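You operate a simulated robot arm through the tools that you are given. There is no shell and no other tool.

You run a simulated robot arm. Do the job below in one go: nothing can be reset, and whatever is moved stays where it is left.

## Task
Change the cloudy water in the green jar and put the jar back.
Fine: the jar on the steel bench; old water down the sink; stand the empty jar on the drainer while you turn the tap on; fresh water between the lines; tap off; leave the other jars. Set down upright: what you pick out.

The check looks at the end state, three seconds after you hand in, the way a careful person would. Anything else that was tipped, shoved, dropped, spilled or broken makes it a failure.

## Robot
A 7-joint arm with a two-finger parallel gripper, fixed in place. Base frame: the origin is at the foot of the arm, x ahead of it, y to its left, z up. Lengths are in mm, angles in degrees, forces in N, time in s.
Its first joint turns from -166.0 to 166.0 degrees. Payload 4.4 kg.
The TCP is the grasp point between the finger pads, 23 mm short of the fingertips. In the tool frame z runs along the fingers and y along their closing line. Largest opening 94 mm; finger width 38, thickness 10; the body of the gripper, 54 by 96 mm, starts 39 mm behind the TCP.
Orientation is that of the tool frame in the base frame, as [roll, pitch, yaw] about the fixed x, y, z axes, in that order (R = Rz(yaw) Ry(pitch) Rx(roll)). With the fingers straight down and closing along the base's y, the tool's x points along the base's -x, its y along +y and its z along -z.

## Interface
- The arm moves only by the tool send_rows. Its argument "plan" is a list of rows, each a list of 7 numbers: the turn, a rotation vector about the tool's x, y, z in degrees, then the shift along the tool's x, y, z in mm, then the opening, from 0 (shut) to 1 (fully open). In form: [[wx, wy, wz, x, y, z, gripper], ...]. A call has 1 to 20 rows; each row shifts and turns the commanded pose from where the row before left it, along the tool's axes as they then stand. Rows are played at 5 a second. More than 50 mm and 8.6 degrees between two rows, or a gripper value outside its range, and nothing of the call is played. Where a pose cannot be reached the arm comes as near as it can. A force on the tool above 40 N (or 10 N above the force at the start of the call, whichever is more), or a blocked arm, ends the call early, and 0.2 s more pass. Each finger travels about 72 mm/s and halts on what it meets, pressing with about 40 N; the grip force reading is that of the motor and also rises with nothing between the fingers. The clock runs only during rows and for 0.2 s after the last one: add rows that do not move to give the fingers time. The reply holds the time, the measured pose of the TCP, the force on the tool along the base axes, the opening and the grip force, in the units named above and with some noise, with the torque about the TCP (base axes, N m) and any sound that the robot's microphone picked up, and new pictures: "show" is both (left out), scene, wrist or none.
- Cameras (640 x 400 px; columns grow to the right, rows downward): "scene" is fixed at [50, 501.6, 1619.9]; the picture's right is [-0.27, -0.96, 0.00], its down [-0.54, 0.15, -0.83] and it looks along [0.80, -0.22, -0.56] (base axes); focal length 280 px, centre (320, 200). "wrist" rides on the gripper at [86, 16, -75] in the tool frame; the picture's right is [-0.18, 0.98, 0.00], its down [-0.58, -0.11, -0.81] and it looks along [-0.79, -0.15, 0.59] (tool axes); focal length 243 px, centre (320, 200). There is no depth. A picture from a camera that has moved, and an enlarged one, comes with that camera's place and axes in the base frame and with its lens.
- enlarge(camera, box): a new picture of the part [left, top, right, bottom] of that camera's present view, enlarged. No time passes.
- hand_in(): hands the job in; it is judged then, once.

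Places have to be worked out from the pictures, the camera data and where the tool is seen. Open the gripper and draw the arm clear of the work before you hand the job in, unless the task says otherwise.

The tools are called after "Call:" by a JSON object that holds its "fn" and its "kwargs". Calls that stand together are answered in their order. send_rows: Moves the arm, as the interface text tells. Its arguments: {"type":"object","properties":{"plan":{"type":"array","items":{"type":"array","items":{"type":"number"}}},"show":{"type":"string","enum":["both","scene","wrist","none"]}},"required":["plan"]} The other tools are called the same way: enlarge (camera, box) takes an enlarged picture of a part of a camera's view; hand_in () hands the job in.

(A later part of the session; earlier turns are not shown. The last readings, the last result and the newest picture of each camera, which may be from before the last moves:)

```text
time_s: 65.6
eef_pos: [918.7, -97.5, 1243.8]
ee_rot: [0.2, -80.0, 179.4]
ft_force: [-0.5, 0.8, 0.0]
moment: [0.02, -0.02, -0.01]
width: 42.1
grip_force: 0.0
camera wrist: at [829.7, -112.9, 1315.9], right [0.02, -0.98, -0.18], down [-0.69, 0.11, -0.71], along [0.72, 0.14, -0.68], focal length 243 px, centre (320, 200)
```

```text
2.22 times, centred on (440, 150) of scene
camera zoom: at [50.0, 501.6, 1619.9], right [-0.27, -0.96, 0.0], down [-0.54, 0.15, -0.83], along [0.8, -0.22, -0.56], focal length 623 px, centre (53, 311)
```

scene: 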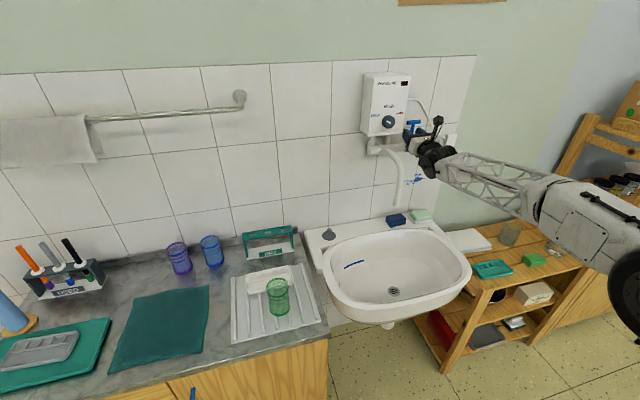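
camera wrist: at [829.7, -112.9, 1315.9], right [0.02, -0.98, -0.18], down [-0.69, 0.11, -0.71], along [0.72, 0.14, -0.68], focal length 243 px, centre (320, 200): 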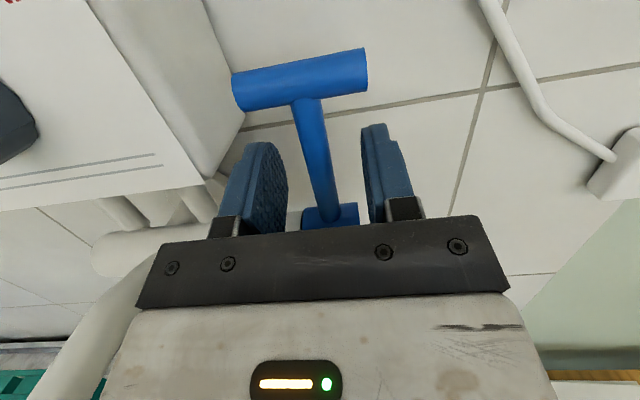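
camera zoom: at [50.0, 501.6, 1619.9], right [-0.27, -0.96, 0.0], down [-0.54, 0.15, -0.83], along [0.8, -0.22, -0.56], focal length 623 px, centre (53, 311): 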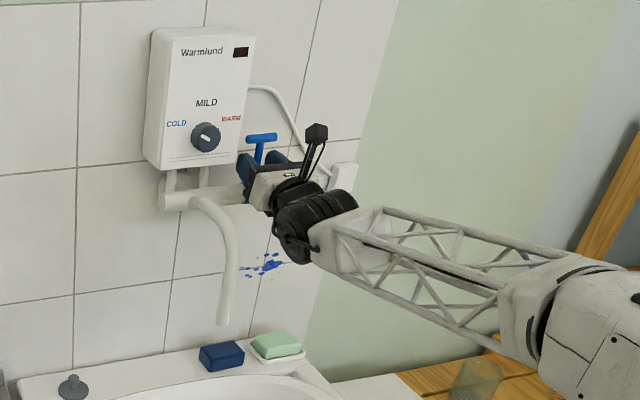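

The stem is between the fingers. I close on it.

Call:
{"fn": "send_rows", "kwargs": {"plan": [[0, 0, 0, 0, 0, 0, 0.3], [0, 0, 0, 0, 0, 0, 0.2], [0, 0, 0, 0, 0, 0, 0.1], [0, 0, 0, 0, 0, 0, 0.06], [0, 0, 0, 0, 0, 0, 0.06], [0, 0, 0, 0, 0, 0, 0.06]], "show": "wrist"}}

```text
time_s: 67.0
eef_pos: [918.4, -97.3, 1242.9]
ee_rot: [0.2, -80.1, 179.4]
ft_force: [-1.1, 8.9, -0.7]
moment: [0.14, 0.07, 0.1]
width: 12.8
grip_force: 44.5
camera wrist: at [829.6, -112.7, 1315.9], right [0.02, -0.98, -0.18], down [-0.69, 0.11, -0.71], along [0.72, 0.14, -0.68], focal length 243 px, centre (320, 200)
```

wrist: 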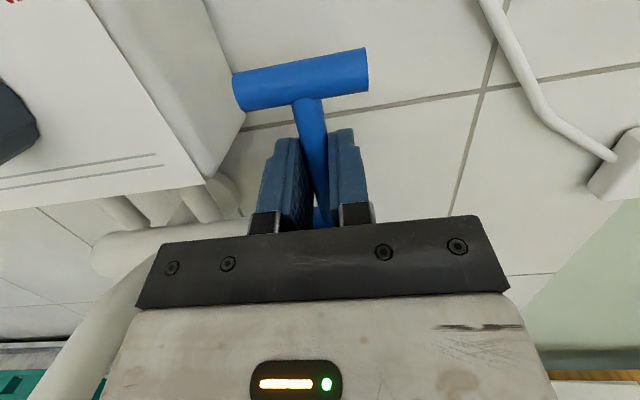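

The stem is gripped (12.8 mm). I relieve the side load by 1.5 mm and pull the lever forward by about 15° as a test, watching force and sound.

Call:
{"fn": "send_rows", "kwargs": {"plan": [[0, 0, 0, 0, -1.5, 0, 0.06], [0, 0, 0, 0.2, 0, -4.8, 0.06], [0, 0, 0, 0.2, 0, -4.8, 0.06], [0, 0, 0, 0.2, 0, -5, 0.06], [0, 0, 0, 0, 0, 0, 0.06]]}}

Call:
{"fn": "enlarge", "kwargs": {"camera": "scene", "box": [350, 60, 530, 240]}}

```text
time_s: 68.0
eef_pos: [906.7, -96.8, 1241.2]
ee_rot: [0.1, -80.0, 179.4]
ft_force: [9.3, -10.3, 1.9]
moment: [0.27, -0.59, -0.14]
width: 12.5
grip_force: 44.4
stopped in row 4: the force on the tool passed its limit at 57 N (the readings are from after the stop); the commanded pose is now the measured one
camera wrist: at [817.6, -112.6, 1314.7], right [0.02, -0.98, -0.18], down [-0.69, 0.11, -0.71], along [0.72, 0.14, -0.68], focal length 243 px, centre (320, 200)
```

scene: 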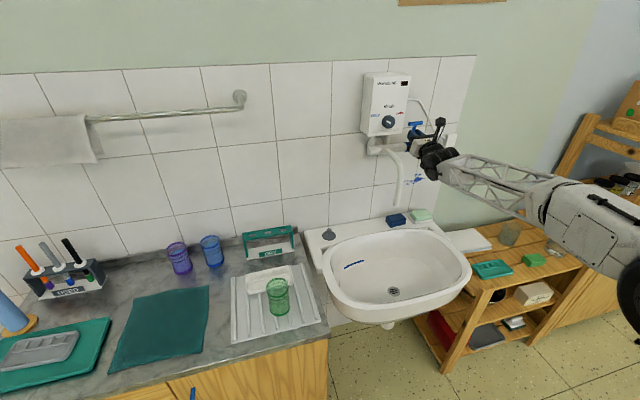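
wrist: 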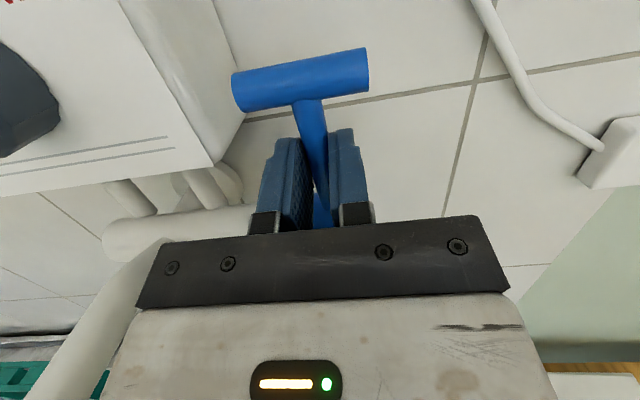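

```text
2.22 times, centred on (440, 150) of scene
camera zoom: at [50.0, 501.6, 1619.9], right [-0.27, -0.96, 0.0], down [-0.54, 0.15, -0.83], along [0.8, -0.22, -0.56], focal length 623 px, centre (53, 311)
```

zoom: 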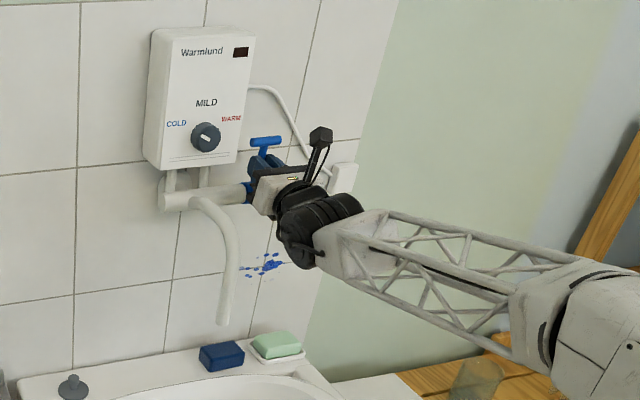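

The lever appears to have come forward about 12 mm with the tool, but force hit the limit. I look closely at the lever and the spout.

Call:
{"fn": "enlarge", "kwargs": {"camera": "scene", "box": [390, 105, 440, 165]}}

Call:
{"fn": "enlarge", "kwargs": {"camera": "wrist", "box": [220, 30, 400, 240]}}

```text
6.67 times, centred on (415, 135) of scene
camera zoom: at [50.0, 501.6, 1619.9], right [-0.27, -0.96, 0.0], down [-0.54, 0.15, -0.83], along [0.8, -0.22, -0.56], focal length 1869 px, centre (-313, 633)
```

zoom: 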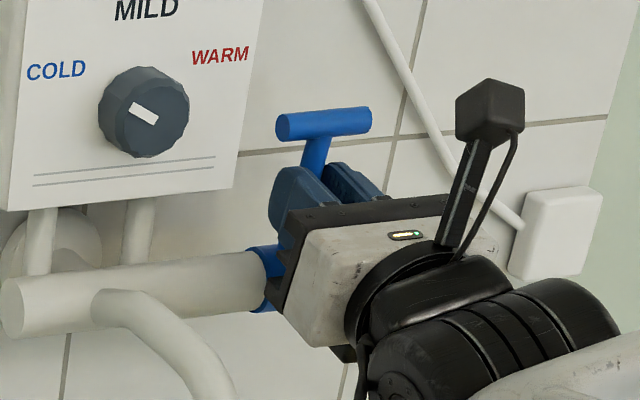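

```text
1.90 times, centred on (310, 135) of wrist
camera zoom: at [817.6, -112.6, 1314.7], right [0.02, -0.98, -0.18], down [-0.69, 0.11, -0.71], along [0.72, 0.14, -0.68], focal length 462 px, centre (339, 324)
```

zoom: 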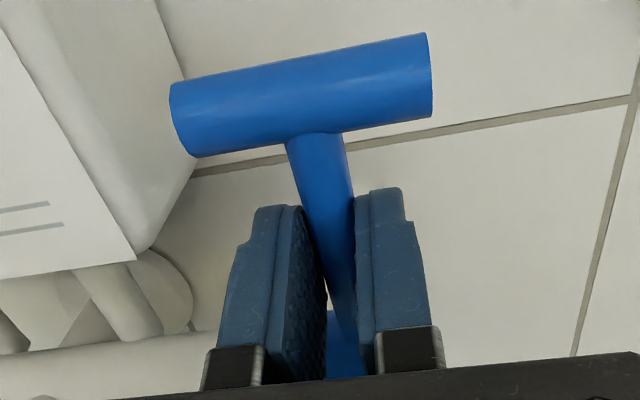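

The T-bar moved forward only about 7–10° and the pads slipped slightly; the force fell off once stopped, so it feels like friction or damping rather than a hard stop. I pull on slowly.

Call:
{"fn": "send_rows", "kwargs": {"plan": [[0, 0, 0, 0, 0, -1.5, 0.06], [0, 0, 0, 0, 0, -1.5, 0.06], [0, 0, 0, 0, 0, -1.5, 0.06], [0, 0, 0, 0, 0, -1.5, 0.06], [0, 0, 0, 0, 0, -1.5, 0.06], [0, 0, 0, 0, 0, -1.5, 0.06]]}}

Call:
{"fn": "enlarge", "kwargs": {"camera": "wrist", "box": [220, 30, 400, 240]}}

Call:
{"fn": "enlarge", "kwargs": {"camera": "scene", "box": [390, 105, 440, 165]}}

```text
time_s: 69.4
eef_pos: [896.7, -95.7, 1240.3]
ee_rot: [0.0, -80.0, 179.6]
ft_force: [20.0, -32.3, 4.1]
moment: [0.41, -1.14, -0.54]
width: 12.8
grip_force: 44.7
camera wrist: at [807.7, -112.6, 1312.7], right [0.03, -0.98, -0.18], down [-0.69, 0.11, -0.71], along [0.72, 0.14, -0.68], focal length 243 px, centre (320, 200)
```

scene: 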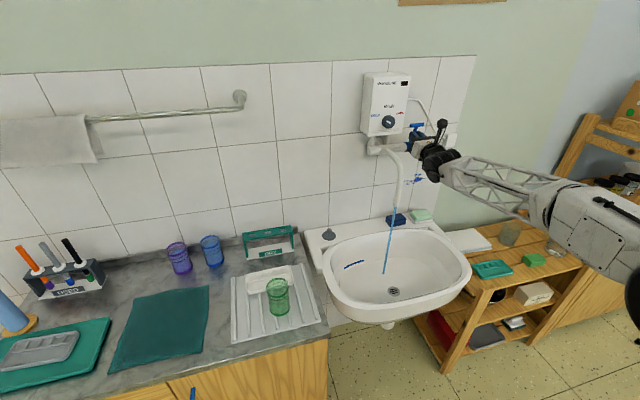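
wrist: 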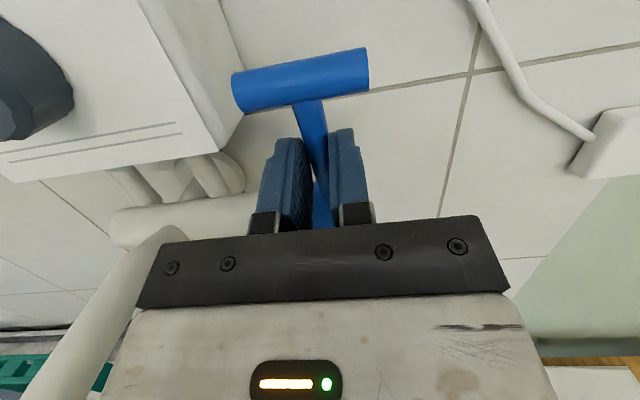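

```text
1.90 times, centred on (310, 135) of wrist
camera zoom: at [807.7, -112.6, 1312.7], right [0.03, -0.98, -0.18], down [-0.69, 0.11, -0.71], along [0.72, 0.14, -0.68], focal length 462 px, centre (339, 324)
```

zoom: 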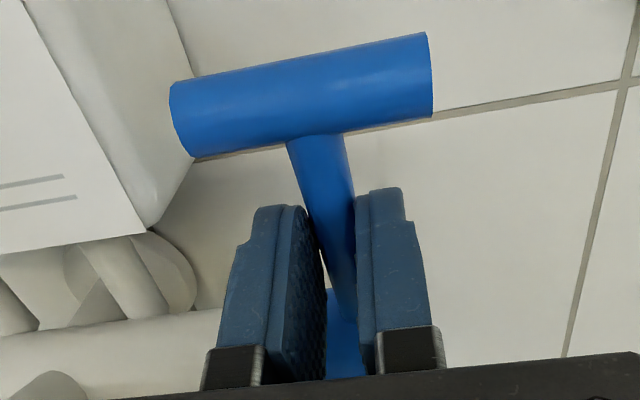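

```text
6.67 times, centred on (415, 135) of scene
camera zoom: at [50.0, 501.6, 1619.9], right [-0.27, -0.96, 0.0], down [-0.54, 0.15, -0.83], along [0.8, -0.22, -0.56], focal length 1869 px, centre (-313, 633)
```

zoom: 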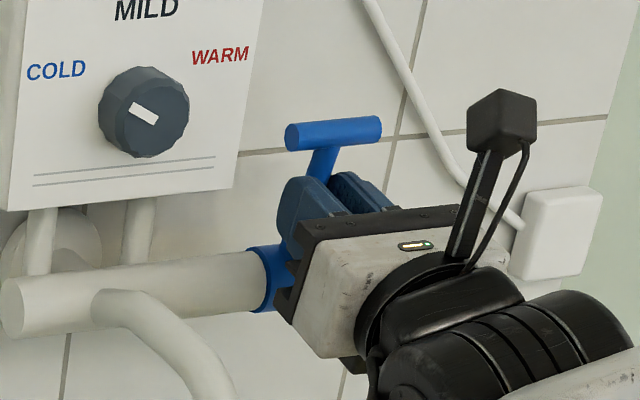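

Water is now running in a thin stream from the spout into the bowl. I relieve the side force, let go of the lever and back straight out.

Call:
{"fn": "send_rows", "kwargs": {"plan": [[0, 0, 0, 0, 1.3, 0, 0.06], [0, 0, 0, 0, 0, 0, 0.1], [0, 0, 0, 0, 0, 0, 0.18], [0, 0, 0, 0, 0, 0, 0.3], [0, 0, 0, 0, 0, 0, 0.42], [0, 0, 0, 0, 0, 0, 0.45], [0, 0, 0, 0, 0, -10, 0.45], [0, 0, 0, 0, 0, -20, 0.45], [0, 0, 0, 0, 0, -25, 0.45], [0, 0, 0, 0, 0, -30, 0.45], [0, 0, 0, 0, 0, 0, 0.45]]}}

Call:
{"fn": "enlarge", "kwargs": {"camera": "scene", "box": [340, 100, 470, 310]}}

Call:
{"fn": "enlarge", "kwargs": {"camera": "wrist", "box": [180, 0, 480, 200]}}

```text
time_s: 71.8
eef_pos: [812.5, -99.1, 1224.8]
ee_rot: [0.1, -80.0, 179.5]
ft_force: [0.2, 0.5, 0.3]
moment: [0.03, -0.01, -0.01]
width: 42.4
grip_force: 0.1
camera wrist: at [723.5, -114.3, 1298.5], right [0.03, -0.98, -0.18], down [-0.69, 0.11, -0.71], along [0.72, 0.14, -0.68], focal length 243 px, centre (320, 200)
```

scene: 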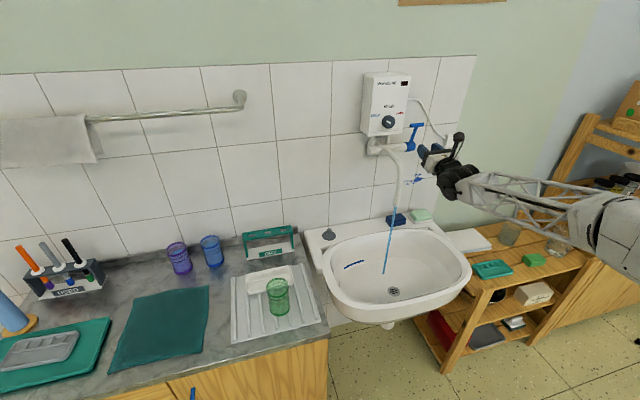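
wrist: 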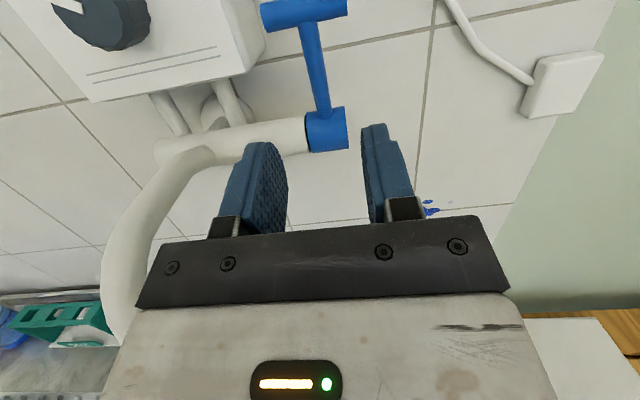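

```text
1.90 times, centred on (405, 205) of scene
camera zoom: at [50.0, 501.6, 1619.9], right [-0.27, -0.96, 0.0], down [-0.54, 0.15, -0.83], along [0.8, -0.22, -0.56], focal length 534 px, centre (158, 190)
```

zoom: 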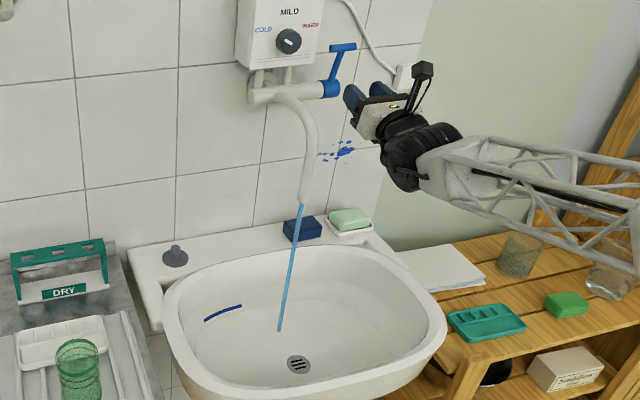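

```text
2.00 times, centred on (330, 100) of wrist
camera zoom: at [723.5, -114.3, 1298.5], right [0.03, -0.98, -0.18], down [-0.69, 0.11, -0.71], along [0.72, 0.14, -0.68], focal length 485 px, centre (300, 400)
```

zoom: 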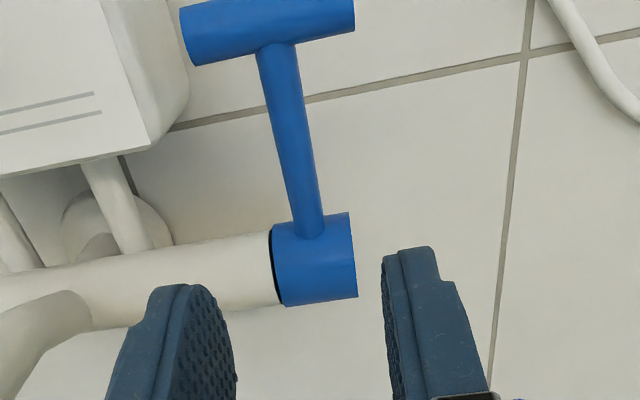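

The tap keeps running in a steady vertical stream at about (766,19), landing in the bowl. I back off and pitch the tool back to 20° down to go and fetch the jar.

Call:
{"fn": "send_rows", "kwargs": {"plan": [[0, 0, 0, 11.6, 0, -37, 0.45], [0, 0, 0, 11.6, 0, -37, 0.45], [0, 0, 0, 11.6, 0, -37, 0.45], [0, 0, 0, 11.6, 0, -37, 0.6], [0, 0, 0, 11.6, 0, -37, 0.8], [0, -7.5, 0, 0, 0, 0, 1], [0, -7.5, 0, 0, 0, 0, 1], [0, -7.5, 0, 0, 0, 0, 1], [0, -7.5, 0, 0, 0, 0, 1], [0, 0, 0, 0, 0, 0, 1]], "show": "none"}}

```text
time_s: 74.0
eef_pos: [622.1, -96.1, 1249.7]
ee_rot: [-180.0, -69.9, -0.4]
ft_force: [0.1, -0.3, -0.6]
moment: [0.0, 0.0, 0.02]
width: 93.6
grip_force: 0.1
```

The tool is back at 20° pitch. I travel to the stand-off in front of the jar on the drainer.

Call:
{"fn": "send_rows", "kwargs": {"plan": [[0, 0, 0, -14.2, -33.75, -1.72, 1], [0, 0, 0, -14.2, -33.75, -1.72, 1], [0, 0, 0, -14.2, -33.75, -1.72, 1], [0, 0, 0, -14.2, -33.75, -1.72, 1], [0, 0, 0, -14.2, -33.75, -1.72, 1], [0, 0, 0, -14.2, -33.75, -1.72, 1], [0, 0, 0, -14.2, -33.75, -1.72, 1], [0, 0, 0, -14.2, -33.75, -1.72, 1], [0, 0, 0, -14.2, -33.75, -1.72, 1], [0, 0, 0, -14.2, -33.75, -1.72, 1], [0, 0, 0, -14.2, -33.75, -1.72, 1], [0, 0, 0, -14.2, -33.75, -1.72, 1], [0, 0, 0, -14.2, -33.75, -1.72, 1], [0, 0, 0, -14.2, -33.75, -1.72, 1], [0, 0, 0, -14.2, -33.75, -1.72, 1], [0, 0, 0, -14.2, -33.75, -1.72, 1], [0, 0, 0, -14.2, -33.75, -1.72, 1], [0, 0, 0, 0, 0, 0, 1]]}}

```text
time_s: 77.8
eef_pos: [515.9, 480.0, 1032.7]
ee_rot: [-179.9, -70.0, -0.4]
ft_force: [-0.2, -0.4, -0.6]
moment: [0.0, -0.04, -0.04]
width: 94.0
grip_force: 0.1
camera wrist: at [475.0, 464.2, 1140.9], right [-0.07, -0.98, -0.17], down [-0.96, 0.12, -0.27], along [0.29, 0.15, -0.95], focal length 243 px, centre (320, 200)
```

scene: 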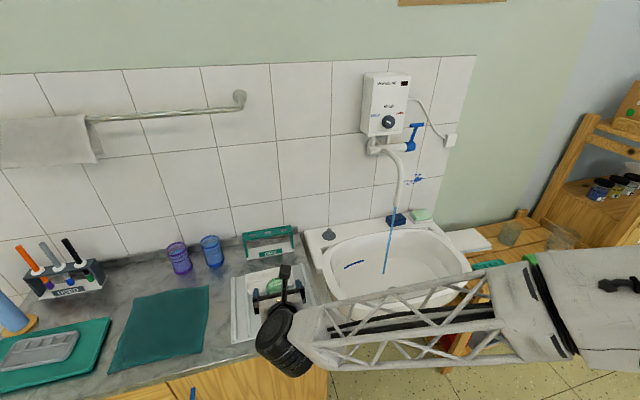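
wrist: 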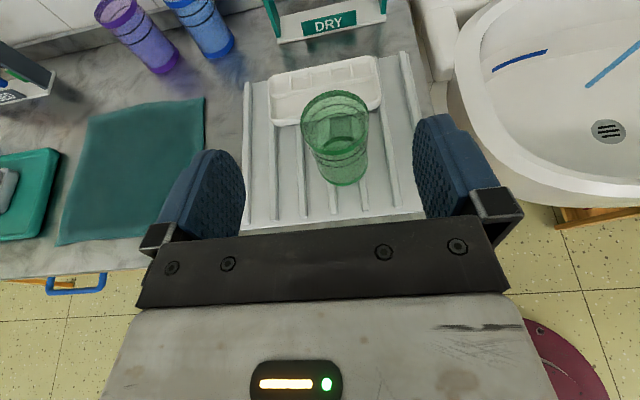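

I descend and slide forward around the jar along the same line I left it.

Call:
{"fn": "send_rows", "kwargs": {"plan": [[0, 0, 0, -26.9, 0.5, 8.7, 1], [0, 0, 0, -26.9, 0.5, 8.7, 1], [0, 0, 0, -26.9, 0.5, 8.7, 1], [0, 0, 0, -26.9, 0.5, 8.7, 1], [0, 0, 0, 0, 0, 0, 1], [0, 0, 0, 0, 0, 20, 1], [0, 0, 0, 0, 0, 20, 1], [0, 0, 0, 0, 0, 15, 1], [0, 0, 0, 0, 0, 0, 1]]}}

Call:
{"fn": "enlarge", "kwargs": {"camera": "wrist", "box": [160, 0, 510, 230]}}

```text
time_s: 79.8
eef_pos: [562.4, 476.1, 902.4]
ee_rot: [180.0, -69.9, -0.4]
ft_force: [0.8, -0.6, 0.3]
moment: [0.0, 0.0, 0.01]
width: 93.9
grip_force: 0.1
camera wrist: at [521.6, 460.1, 1009.9], right [-0.07, -0.98, -0.17], down [-0.96, 0.12, -0.27], along [0.29, 0.15, -0.95], focal length 243 px, centre (320, 200)
```

scene: 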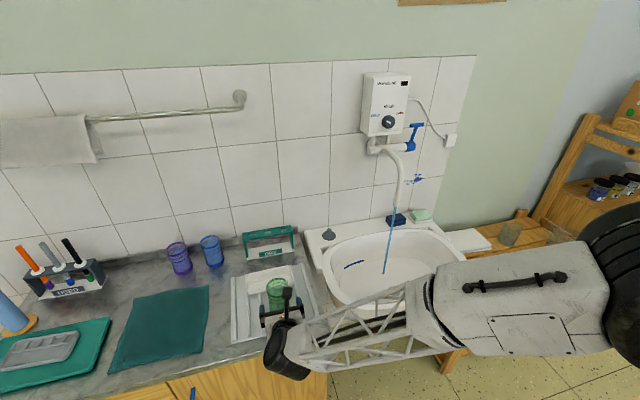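
wrist: 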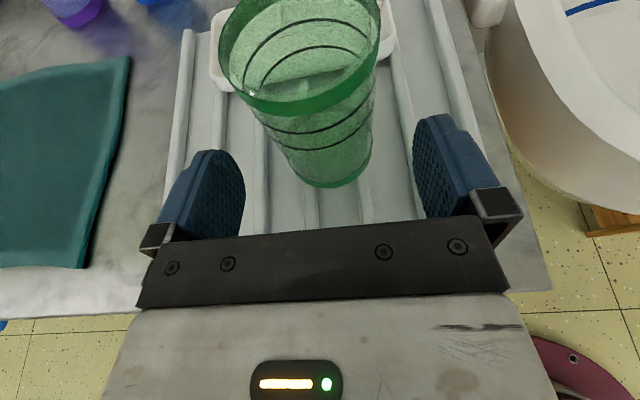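

```text
1.74 times, centred on (335, 115) of wrist
camera zoom: at [521.6, 460.1, 1009.9], right [-0.07, -0.98, -0.17], down [-0.96, 0.12, -0.27], along [0.29, 0.15, -0.95], focal length 422 px, centre (294, 348)
```

zoom: 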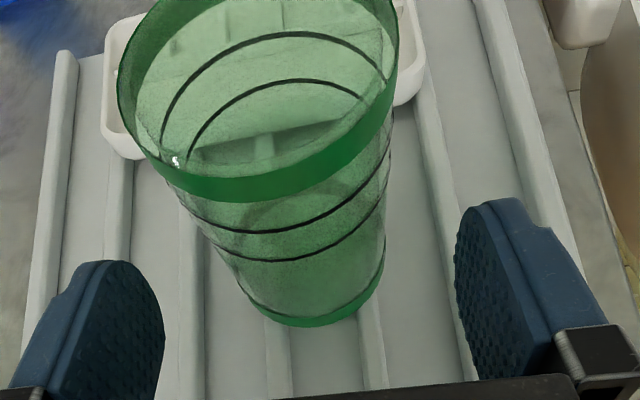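

Aligned with the jar. I advance the last 46 mm and close.

Call:
{"fn": "send_rows", "kwargs": {"plan": [[0, 0, 0, 0, 0, 15, 1], [0, 0, 0, 0, 0, 16, 1], [0, 0, 0, 0, 0, 15, 1], [0, 0, 0, 0, 0, 0, 1], [0, 0, 0, 0, 0, 0, 0.86], [0, 0, 0, 0, 0, 0, 0.74], [0, 0, 0, 0, 0, 0, 0.65], [0, 0, 0, 0, 0, 0, 0.6], [0, 0, 0, 0, 0, 0, 0.6], [0, 0, 0, 0, 0, 0, 0.6]], "show": "wrist"}}

```text
time_s: 82.0
eef_pos: [605.4, 478.7, 886.6]
ee_rot: [179.9, -70.0, -0.3]
ft_force: [0.2, 0.6, -0.4]
moment: [0.0, -0.01, 0.01]
width: 62.2
grip_force: 39.7
camera wrist: at [564.9, 461.5, 993.7], right [-0.07, -0.98, -0.17], down [-0.96, 0.12, -0.27], along [0.29, 0.15, -0.95], focal length 243 px, centre (320, 200)
```

wrist: 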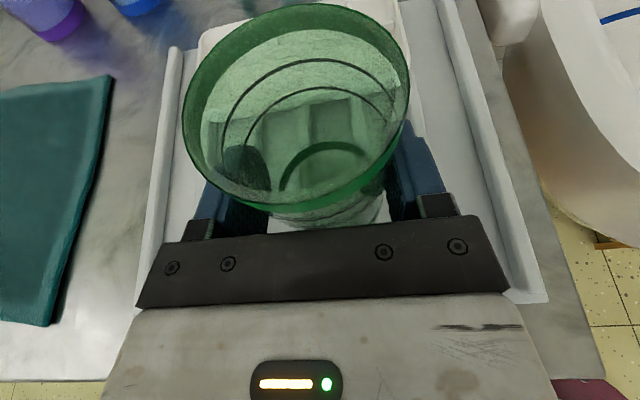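

The jar is gripped again. I lift it 80 mm, then carry it toward the sink, stopping short of the stream.

Call:
{"fn": "send_rows", "kwargs": {"plan": [[0, 0, 0, 9.4, 0, -3.4, 0.6], [0, 0, 0, 18.8, 0, -6.8, 0.6], [0, 0, 0, 23.5, 0, -8.6, 0.6], [0, 0, 0, 23.5, 0, -8.6, 0.6], [0, 0, 0, -0.56, 14, 3.2, 0.6], [0, 0, 0, -0.56, 29.6, 3.2, 0.6], [0, 0, 0, -0.56, 29.6, 3.2, 0.6], [0, 0, 0, -0.56, 29.6, 3.2, 0.6], [0, 0, 0, -0.56, 29.6, 3.2, 0.6], [0, 0, 0, -0.56, 29.6, 3.2, 0.6], [0, 0, 0, -0.56, 29.6, 3.2, 0.6], [0, 0, 0, -0.56, 29.6, 3.2, 0.6], [0, 0, 0, -0.56, 29.6, 3.2, 0.6], [0, 0, 0, -0.56, 29.6, 3.2, 0.6], [0, 0, 0, -0.56, 29.6, 3.2, 0.6], [0, 0, 0, -0.56, 29.6, 3.2, 0.6], [0, 0, 0, -0.56, 29.6, 3.2, 0.6], [0, 0, 0, -0.56, 29.6, 3.2, 0.6], [0, 0, 0, -0.56, 29.6, 3.2, 0.6], [0, 0, 0, -0.56, 29.6, 3.2, 0.6]]}}

```text
time_s: 86.2
eef_pos: [649.6, 20.7, 944.6]
ee_rot: [179.9, -70.4, -0.3]
ft_force: [0.5, -1.4, 6.4]
moment: [-0.02, 0.45, 0.0]
width: 62.1
grip_force: 40.0
camera wrist: at [607.7, 3.3, 1052.7], right [-0.07, -0.98, -0.17], down [-0.95, 0.11, -0.28], along [0.29, 0.15, -0.95], focal length 243 px, centre (320, 200)
```

scene: 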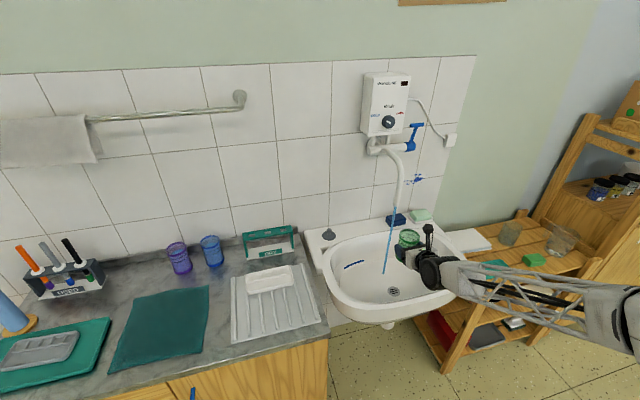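
wrist: 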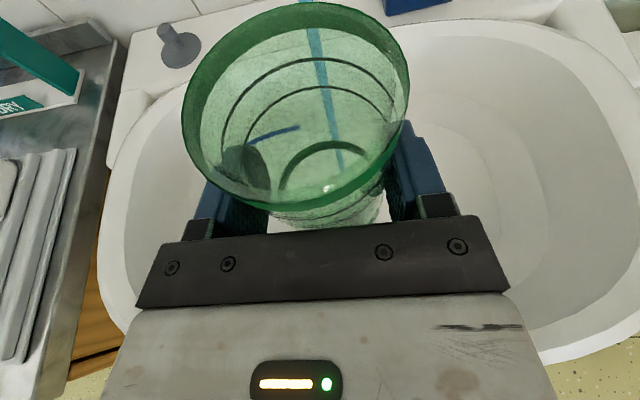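

The jar is just short of the stream, but force reads 6 N; I hold still a moment to see whether that is just motion.

Call:
{"fn": "send_rows", "kwargs": {"plan": [[0, 0, 0, 0, 0, 0, 0.6], [0, 0, 0, 0, 0, 0, 0.6]], "show": "wrist"}}

Call:
{"fn": "enlarge", "kwargs": {"camera": "scene", "box": [340, 160, 640, 360]}}

```text
time_s: 86.8
eef_pos: [649.3, 19.0, 941.2]
ee_rot: [180.0, -70.1, -0.3]
ft_force: [-0.2, -0.3, -0.3]
moment: [-0.03, 0.01, -0.02]
width: 61.9
grip_force: 40.1
camera wrist: at [606.9, 3.4, 1049.3], right [-0.07, -0.98, -0.17], down [-0.96, 0.12, -0.27], along [0.29, 0.15, -0.95], focal length 243 px, centre (320, 200)
```

wrist: 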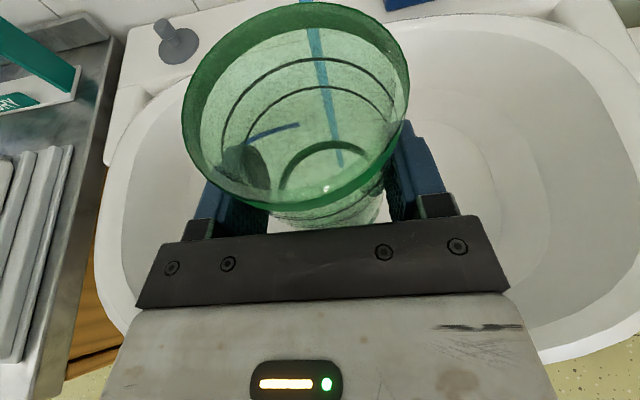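

```text
2.00 times, centred on (490, 260) of scene
camera zoom: at [50.0, 501.6, 1619.9], right [-0.27, -0.96, 0.0], down [-0.54, 0.15, -0.83], along [0.8, -0.22, -0.56], focal length 561 px, centre (-20, 80)
```

zoom: 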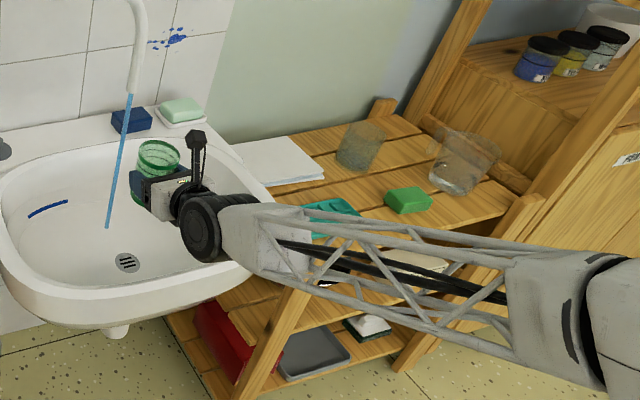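

All forces are zero at rest. The stream is at (767,19), so I move forward 102 mm to bring the jar's mouth under it.

Call:
{"fn": "send_rows", "kwargs": {"plan": [[0, 0, 0, 4, 0, 20.3, 0.6], [0, 0, 0, 4, 0, 20.3, 0.6], [0, 0, 0, 4, 0, 20.3, 0.6], [0, 0, 0, 4, 0, 20.3, 0.6], [0, 0, 0, 4, 0, 20.3, 0.6]]}}

Call:
{"fn": "enlarge", "kwargs": {"camera": "wrist", "box": [160, 0, 510, 230]}}

Call:
{"fn": "enlarge", "kwargs": {"camera": "scene", "box": [340, 160, 480, 310]}}

```text
time_s: 88.0
eef_pos: [750.5, 19.2, 922.5]
ee_rot: [179.1, -69.9, 0.1]
ft_force: [0.0, 0.0, -0.2]
moment: [0.0, 0.02, 0.02]
width: 62.1
grip_force: 39.8
camera wrist: at [709.3, 3.4, 1030.1], right [-0.08, -0.98, -0.17], down [-0.96, 0.12, -0.27], along [0.29, 0.14, -0.95], focal length 243 px, centre (320, 200)
```

scene: 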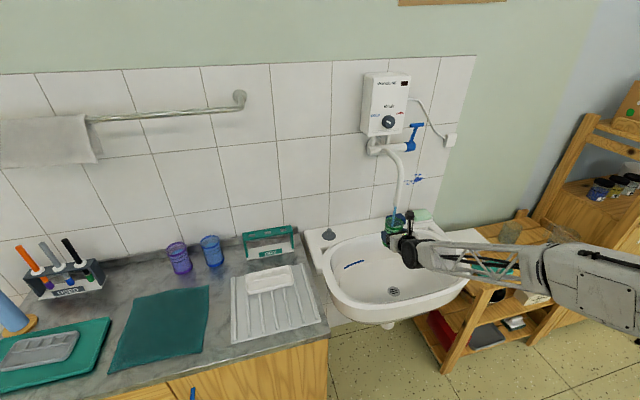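
wrist: 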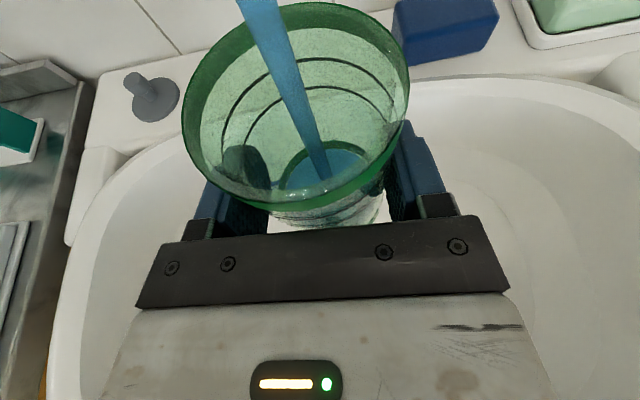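

```text
1.74 times, centred on (335, 115) of wrist
camera zoom: at [709.3, 3.4, 1030.1], right [-0.08, -0.98, -0.17], down [-0.96, 0.12, -0.27], along [0.29, 0.14, -0.95], focal length 422 px, centre (294, 348)
```

zoom: 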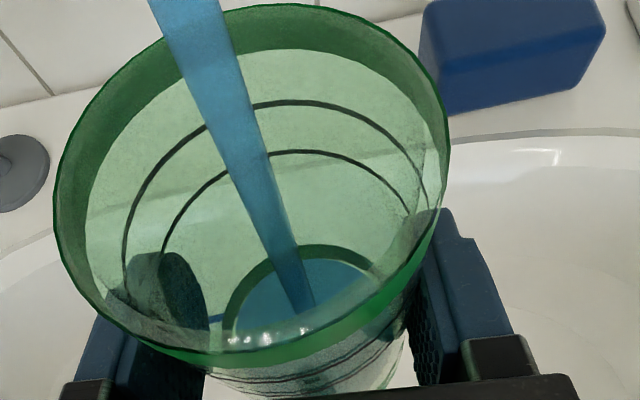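

```text
2.67 times, centred on (410, 235) of scene
camera zoom: at [50.0, 501.6, 1619.9], right [-0.27, -0.96, 0.0], down [-0.54, 0.15, -0.83], along [0.8, -0.22, -0.56], focal length 747 px, centre (80, 107)
```

zoom: 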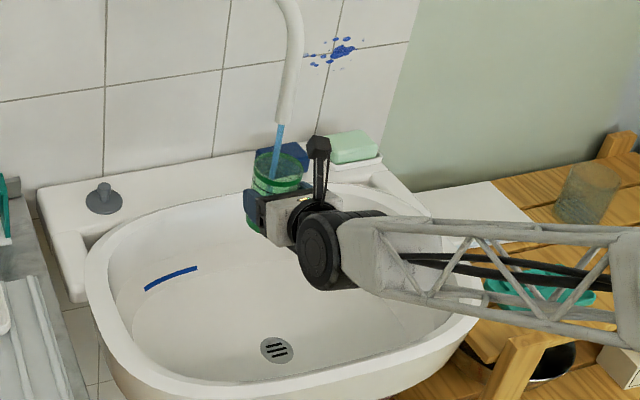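

The stream falls inside the jar and it is starting to fill. I wait one second to see the rate.

Call:
{"fn": "send_rows", "kwargs": {"plan": [[0, 0, 0, 0, 0, 0, 0.6], [0, 0, 0, 0, 0, 0, 0.6], [0, 0, 0, 0, 0, 0, 0.6], [0, 0, 0, 0, 0, 0, 0.6]], "show": "wrist"}}

Call:
{"fn": "enlarge", "kwargs": {"camera": "wrist", "box": [160, 0, 510, 230]}}

```text
time_s: 89.0
eef_pos: [750.4, 19.2, 923.2]
ee_rot: [179.1, -69.9, 0.1]
ft_force: [-0.3, 0.5, -0.6]
moment: [-0.01, -0.01, 0.01]
width: 62.1
grip_force: 40.4
camera wrist: at [709.0, 3.4, 1030.2], right [-0.08, -0.98, -0.17], down [-0.96, 0.12, -0.27], along [0.29, 0.14, -0.95], focal length 243 px, centre (320, 200)
```

wrist: 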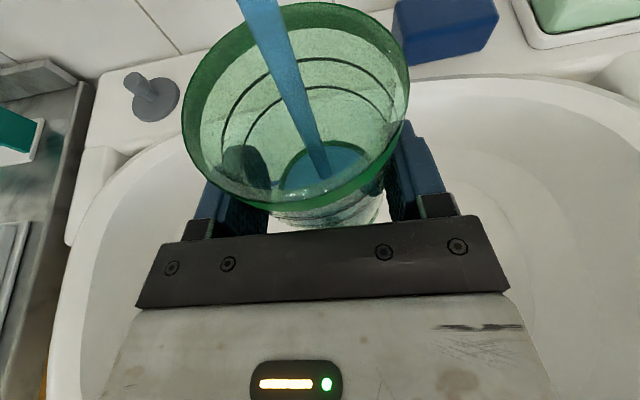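

```text
1.74 times, centred on (335, 115) of wrist
camera zoom: at [709.0, 3.4, 1030.2], right [-0.08, -0.98, -0.17], down [-0.96, 0.12, -0.27], along [0.29, 0.14, -0.95], focal length 422 px, centre (294, 348)
```

zoom: 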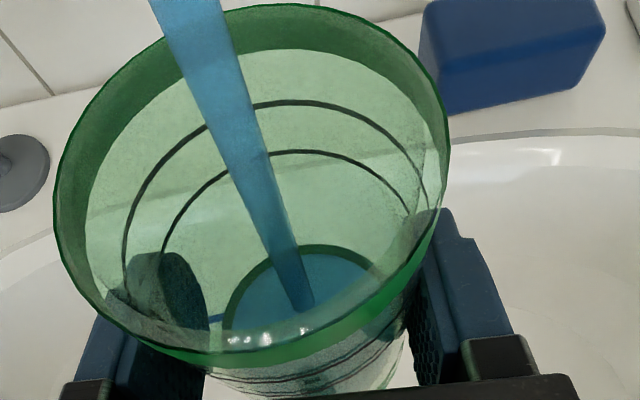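

The level rises slowly (a few mm per second). I wait four more seconds.

Call:
{"fn": "send_rows", "kwargs": {"plan": [[0, 0, 0, 0, 0, 0, 0.6], [0, 0, 0, 0, 0, 0, 0.6], [0, 0, 0, 0, 0, 0, 0.6], [0, 0, 0, 0, 0, 0, 0.6], [0, 0, 0, 0, 0, 0, 0.6], [0, 0, 0, 0, 0, 0, 0.6], [0, 0, 0, 0, 0, 0, 0.6], [0, 0, 0, 0, 0, 0, 0.6], [0, 0, 0, 0, 0, 0, 0.6], [0, 0, 0, 0, 0, 0, 0.6], [0, 0, 0, 0, 0, 0, 0.6], [0, 0, 0, 0, 0, 0, 0.6], [0, 0, 0, 0, 0, 0, 0.6], [0, 0, 0, 0, 0, 0, 0.6], [0, 0, 0, 0, 0, 0, 0.6], [0, 0, 0, 0, 0, 0, 0.6], [0, 0, 0, 0, 0, 0, 0.6], [0, 0, 0, 0, 0, 0, 0.6], [0, 0, 0, 0, 0, 0, 0.6]], "show": "wrist"}}

Call:
{"fn": "enlarge", "kwargs": {"camera": "wrist", "box": [160, 0, 510, 230]}}

```text
time_s: 93.0
eef_pos: [750.0, 18.1, 922.2]
ee_rot: [179.1, -69.9, 0.1]
ft_force: [-0.4, -0.6, -0.9]
moment: [-0.01, -0.04, -0.01]
width: 62.0
grip_force: 40.0
camera wrist: at [709.0, 3.5, 1030.2], right [-0.08, -0.98, -0.17], down [-0.96, 0.12, -0.27], along [0.29, 0.14, -0.95], focal length 243 px, centre (320, 200)
```

wrist: 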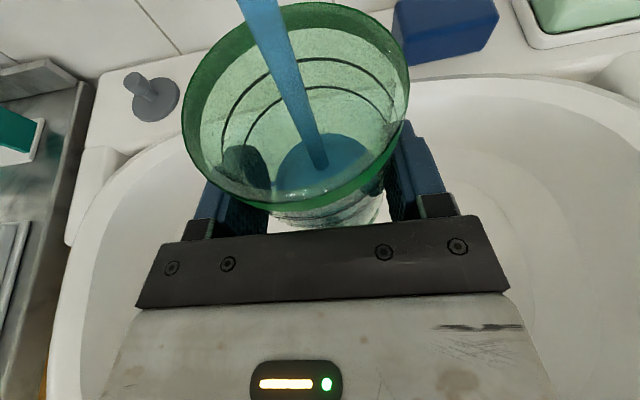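

```text
1.74 times, centred on (335, 115) of wrist
camera zoom: at [709.0, 3.5, 1030.2], right [-0.08, -0.98, -0.17], down [-0.96, 0.12, -0.27], along [0.29, 0.14, -0.95], focal length 422 px, centre (294, 348)
```

zoom: 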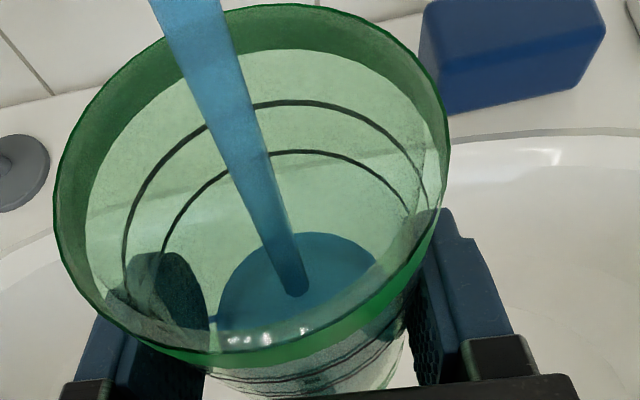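

The level is rising about 5 mm/s and needs roughly 50 mm more. I wait six seconds in two calls' worth, then recheck.

Call:
{"fn": "send_rows", "kwargs": {"plan": [[0, 0, 0, 0, 0, 0, 0.6], [0, 0, 0, 0, 0, 0, 0.6], [0, 0, 0, 0, 0, 0, 0.6], [0, 0, 0, 0, 0, 0, 0.6], [0, 0, 0, 0, 0, 0, 0.6], [0, 0, 0, 0, 0, 0, 0.6], [0, 0, 0, 0, 0, 0, 0.6], [0, 0, 0, 0, 0, 0, 0.6], [0, 0, 0, 0, 0, 0, 0.6], [0, 0, 0, 0, 0, 0, 0.6], [0, 0, 0, 0, 0, 0, 0.6], [0, 0, 0, 0, 0, 0, 0.6], [0, 0, 0, 0, 0, 0, 0.6], [0, 0, 0, 0, 0, 0, 0.6], [0, 0, 0, 0, 0, 0, 0.6], [0, 0, 0, 0, 0, 0, 0.6], [0, 0, 0, 0, 0, 0, 0.6], [0, 0, 0, 0, 0, 0, 0.6], [0, 0, 0, 0, 0, 0, 0.6]], "show": "wrist"}}

Call:
{"fn": "enlarge", "kwargs": {"camera": "wrist", "box": [160, 0, 510, 230]}}

```text
time_s: 97.0
eef_pos: [748.7, 19.2, 921.4]
ee_rot: [179.1, -69.9, 0.2]
ft_force: [0.5, 0.6, -0.6]
moment: [0.02, 0.03, 0.02]
width: 62.1
grip_force: 40.0
camera wrist: at [709.0, 3.4, 1030.2], right [-0.08, -0.98, -0.17], down [-0.96, 0.12, -0.27], along [0.29, 0.14, -0.95], focal length 243 px, centre (320, 200)
```

wrist: 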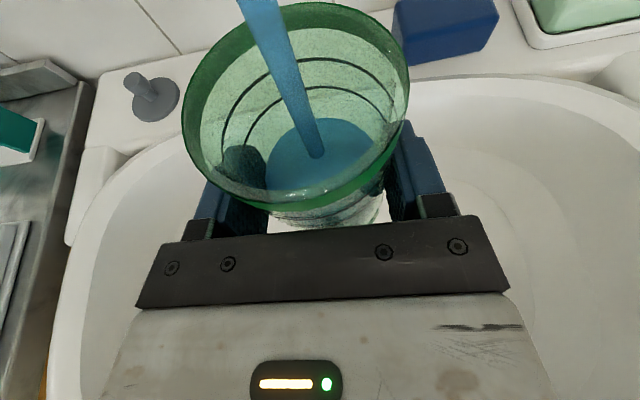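

```text
1.74 times, centred on (335, 115) of wrist
camera zoom: at [709.0, 3.4, 1030.2], right [-0.08, -0.98, -0.17], down [-0.96, 0.12, -0.27], along [0.29, 0.14, -0.95], focal length 422 px, centre (294, 348)
```

zoom: 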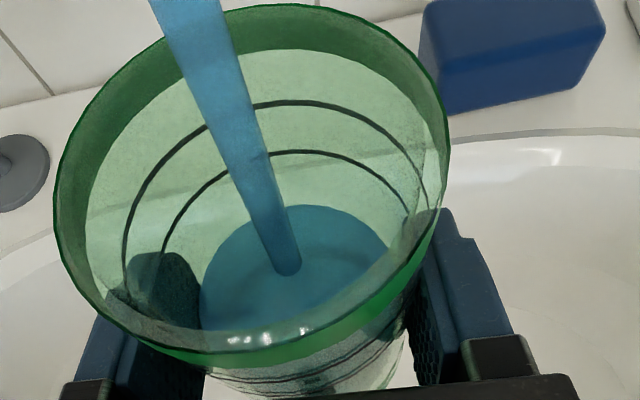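

Level now about 39 mm up the wall; still climbing about 4.3 mm/s. Another four seconds.

Call:
{"fn": "send_rows", "kwargs": {"plan": [[0, 0, 0, 0, 0, 0, 0.6], [0, 0, 0, 0, 0, 0, 0.6], [0, 0, 0, 0, 0, 0, 0.6], [0, 0, 0, 0, 0, 0, 0.6], [0, 0, 0, 0, 0, 0, 0.6], [0, 0, 0, 0, 0, 0, 0.6], [0, 0, 0, 0, 0, 0, 0.6], [0, 0, 0, 0, 0, 0, 0.6], [0, 0, 0, 0, 0, 0, 0.6], [0, 0, 0, 0, 0, 0, 0.6], [0, 0, 0, 0, 0, 0, 0.6], [0, 0, 0, 0, 0, 0, 0.6], [0, 0, 0, 0, 0, 0, 0.6], [0, 0, 0, 0, 0, 0, 0.6], [0, 0, 0, 0, 0, 0, 0.6], [0, 0, 0, 0, 0, 0, 0.6], [0, 0, 0, 0, 0, 0, 0.6], [0, 0, 0, 0, 0, 0, 0.6], [0, 0, 0, 0, 0, 0, 0.6]], "show": "wrist"}}

Call:
{"fn": "enlarge", "kwargs": {"camera": "wrist", "box": [160, 0, 510, 230]}}

```text
time_s: 101.0
eef_pos: [749.1, 18.1, 922.7]
ee_rot: [179.1, -70.0, 0.1]
ft_force: [-0.1, -0.6, -2.2]
moment: [0.02, 0.01, -0.01]
width: 62.1
grip_force: 40.0
camera wrist: at [709.0, 3.4, 1030.2], right [-0.08, -0.98, -0.17], down [-0.96, 0.12, -0.27], along [0.29, 0.14, -0.95], focal length 243 px, centre (320, 200)
```

wrist: 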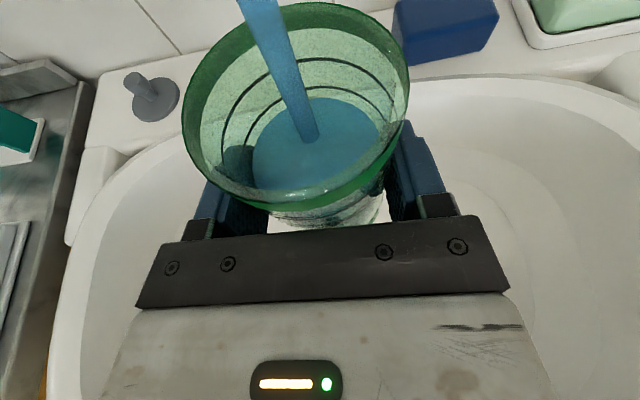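

```text
1.74 times, centred on (335, 115) of wrist
camera zoom: at [709.0, 3.4, 1030.2], right [-0.08, -0.98, -0.17], down [-0.96, 0.12, -0.27], along [0.29, 0.14, -0.95], focal length 422 px, centre (294, 348)
```

zoom: 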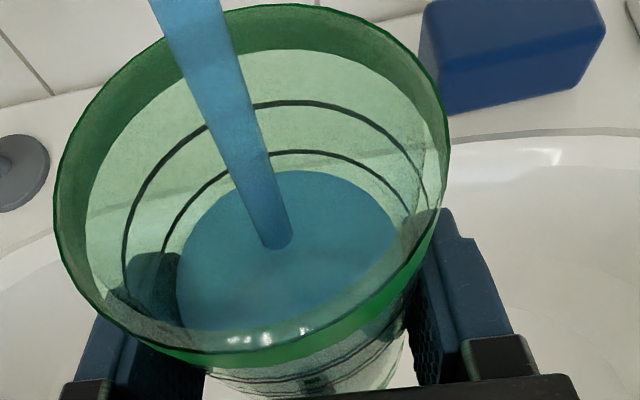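

The level is just under the lower line. I wait three more seconds and check.

Call:
{"fn": "send_rows", "kwargs": {"plan": [[0, 0, 0, 0, 0, 0, 0.6], [0, 0, 0, 0, 0, 0, 0.6], [0, 0, 0, 0, 0, 0, 0.6], [0, 0, 0, 0, 0, 0, 0.6], [0, 0, 0, 0, 0, 0, 0.6], [0, 0, 0, 0, 0, 0, 0.6], [0, 0, 0, 0, 0, 0, 0.6], [0, 0, 0, 0, 0, 0, 0.6], [0, 0, 0, 0, 0, 0, 0.6], [0, 0, 0, 0, 0, 0, 0.6], [0, 0, 0, 0, 0, 0, 0.6], [0, 0, 0, 0, 0, 0, 0.6], [0, 0, 0, 0, 0, 0, 0.6], [0, 0, 0, 0, 0, 0, 0.6]], "show": "wrist"}}

Call:
{"fn": "enlarge", "kwargs": {"camera": "wrist", "box": [160, 0, 510, 230]}}

Call:
{"fn": "enlarge", "kwargs": {"camera": "scene", "box": [365, 190, 425, 260]}}

```text
time_s: 104.0
eef_pos: [750.8, 19.0, 922.7]
ee_rot: [179.1, -69.8, 0.1]
ft_force: [0.3, 0.1, -1.9]
moment: [0.04, 0.01, 0.02]
width: 62.1
grip_force: 40.2
camera wrist: at [709.0, 3.4, 1030.2], right [-0.08, -0.98, -0.17], down [-0.96, 0.12, -0.27], along [0.29, 0.14, -0.95], focal length 243 px, centre (320, 200)
```

wrist: 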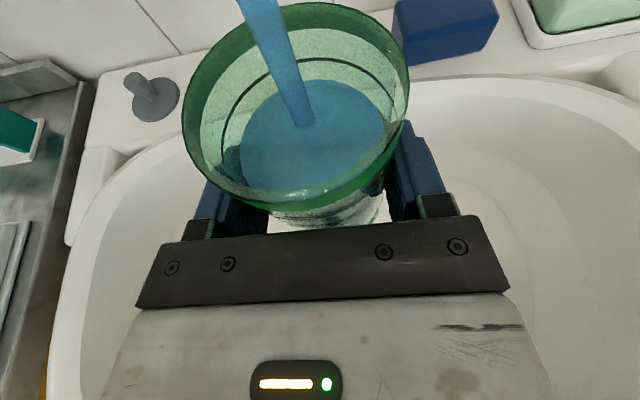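

```text
1.74 times, centred on (335, 115) of wrist
camera zoom: at [709.0, 3.4, 1030.2], right [-0.08, -0.98, -0.17], down [-0.96, 0.12, -0.27], along [0.29, 0.14, -0.95], focal length 422 px, centre (294, 348)
```

zoom: 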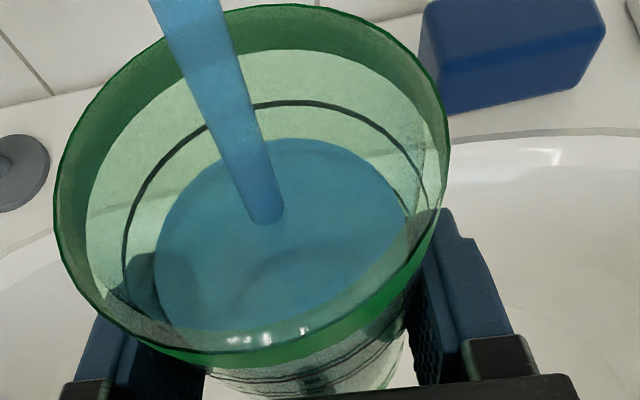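

```text
5.71 times, centred on (395, 225) of scene
camera zoom: at [50.0, 501.6, 1619.9], right [-0.27, -0.96, 0.0], down [-0.54, 0.15, -0.83], along [0.8, -0.22, -0.56], focal length 1602 px, centre (-109, 57)
```

zoom: 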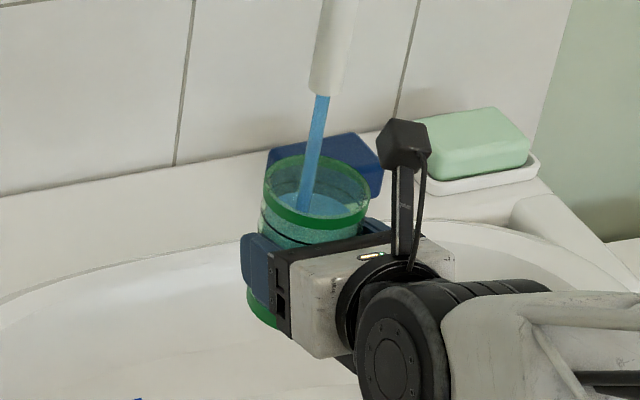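

The level is just above the lower line. I give it a fraction more and withdraw, which should leave it midway between the lines.

Call:
{"fn": "send_rows", "kwargs": {"plan": [[0, 0, 0, 0, 0, 0, 0.6], [0, 0, 0, 0, 0, 0, 0.6], [0, 0, 0, -4, 0, -20.3, 0.6], [0, 0, 0, -4, 0, -20.3, 0.6], [0, 0, 0, -4, 0, -20.3, 0.6], [0, 0, 0, -4, 0, -20.3, 0.6], [0, 0, 0, -4, 0, -20.3, 0.6], [0, 0, 0, 0, 0, 0, 0.6]]}}

Call:
{"fn": "enlarge", "kwargs": {"camera": "wrist", "box": [160, 0, 510, 230]}}

Call:
{"fn": "enlarge", "kwargs": {"camera": "scene", "box": [370, 200, 440, 280]}}

```text
time_s: 105.8
eef_pos: [648.0, 19.1, 941.1]
ee_rot: [179.9, -70.0, -0.2]
ft_force: [-0.3, -0.1, -2.6]
moment: [-0.02, 0.03, 0.01]
width: 61.9
grip_force: 39.9
camera wrist: at [606.9, 3.7, 1047.5], right [-0.07, -0.98, -0.17], down [-0.96, 0.12, -0.27], along [0.29, 0.15, -0.95], focal length 243 px, centre (320, 200)
```

scene: 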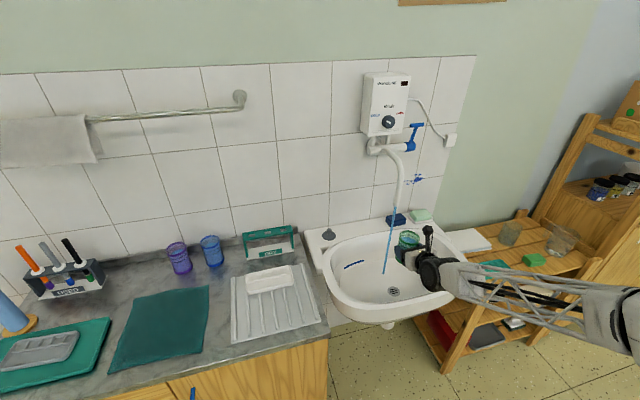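
wrist: 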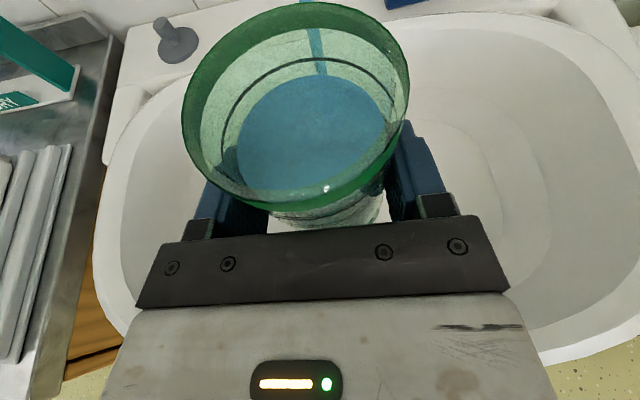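

```text
1.74 times, centred on (335, 115) of wrist
camera zoom: at [606.9, 3.7, 1047.5], right [-0.07, -0.98, -0.17], down [-0.96, 0.12, -0.27], along [0.29, 0.15, -0.95], focal length 422 px, centre (294, 348)
```

zoom: 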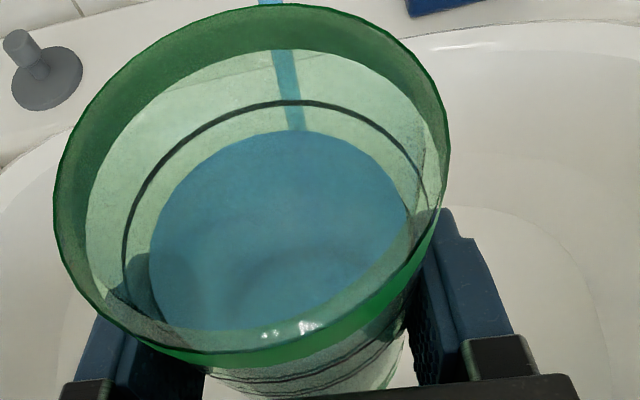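

```text
5.00 times, centred on (405, 240) of scene
camera zoom: at [50.0, 501.6, 1619.9], right [-0.27, -0.96, 0.0], down [-0.54, 0.15, -0.83], along [0.8, -0.22, -0.56], focal length 1402 px, centre (-105, 0)
```

zoom: 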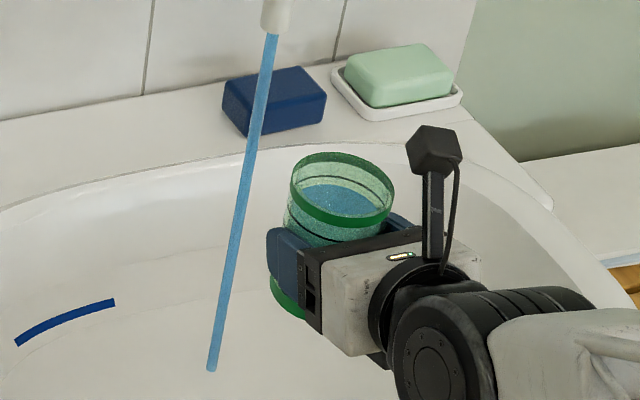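

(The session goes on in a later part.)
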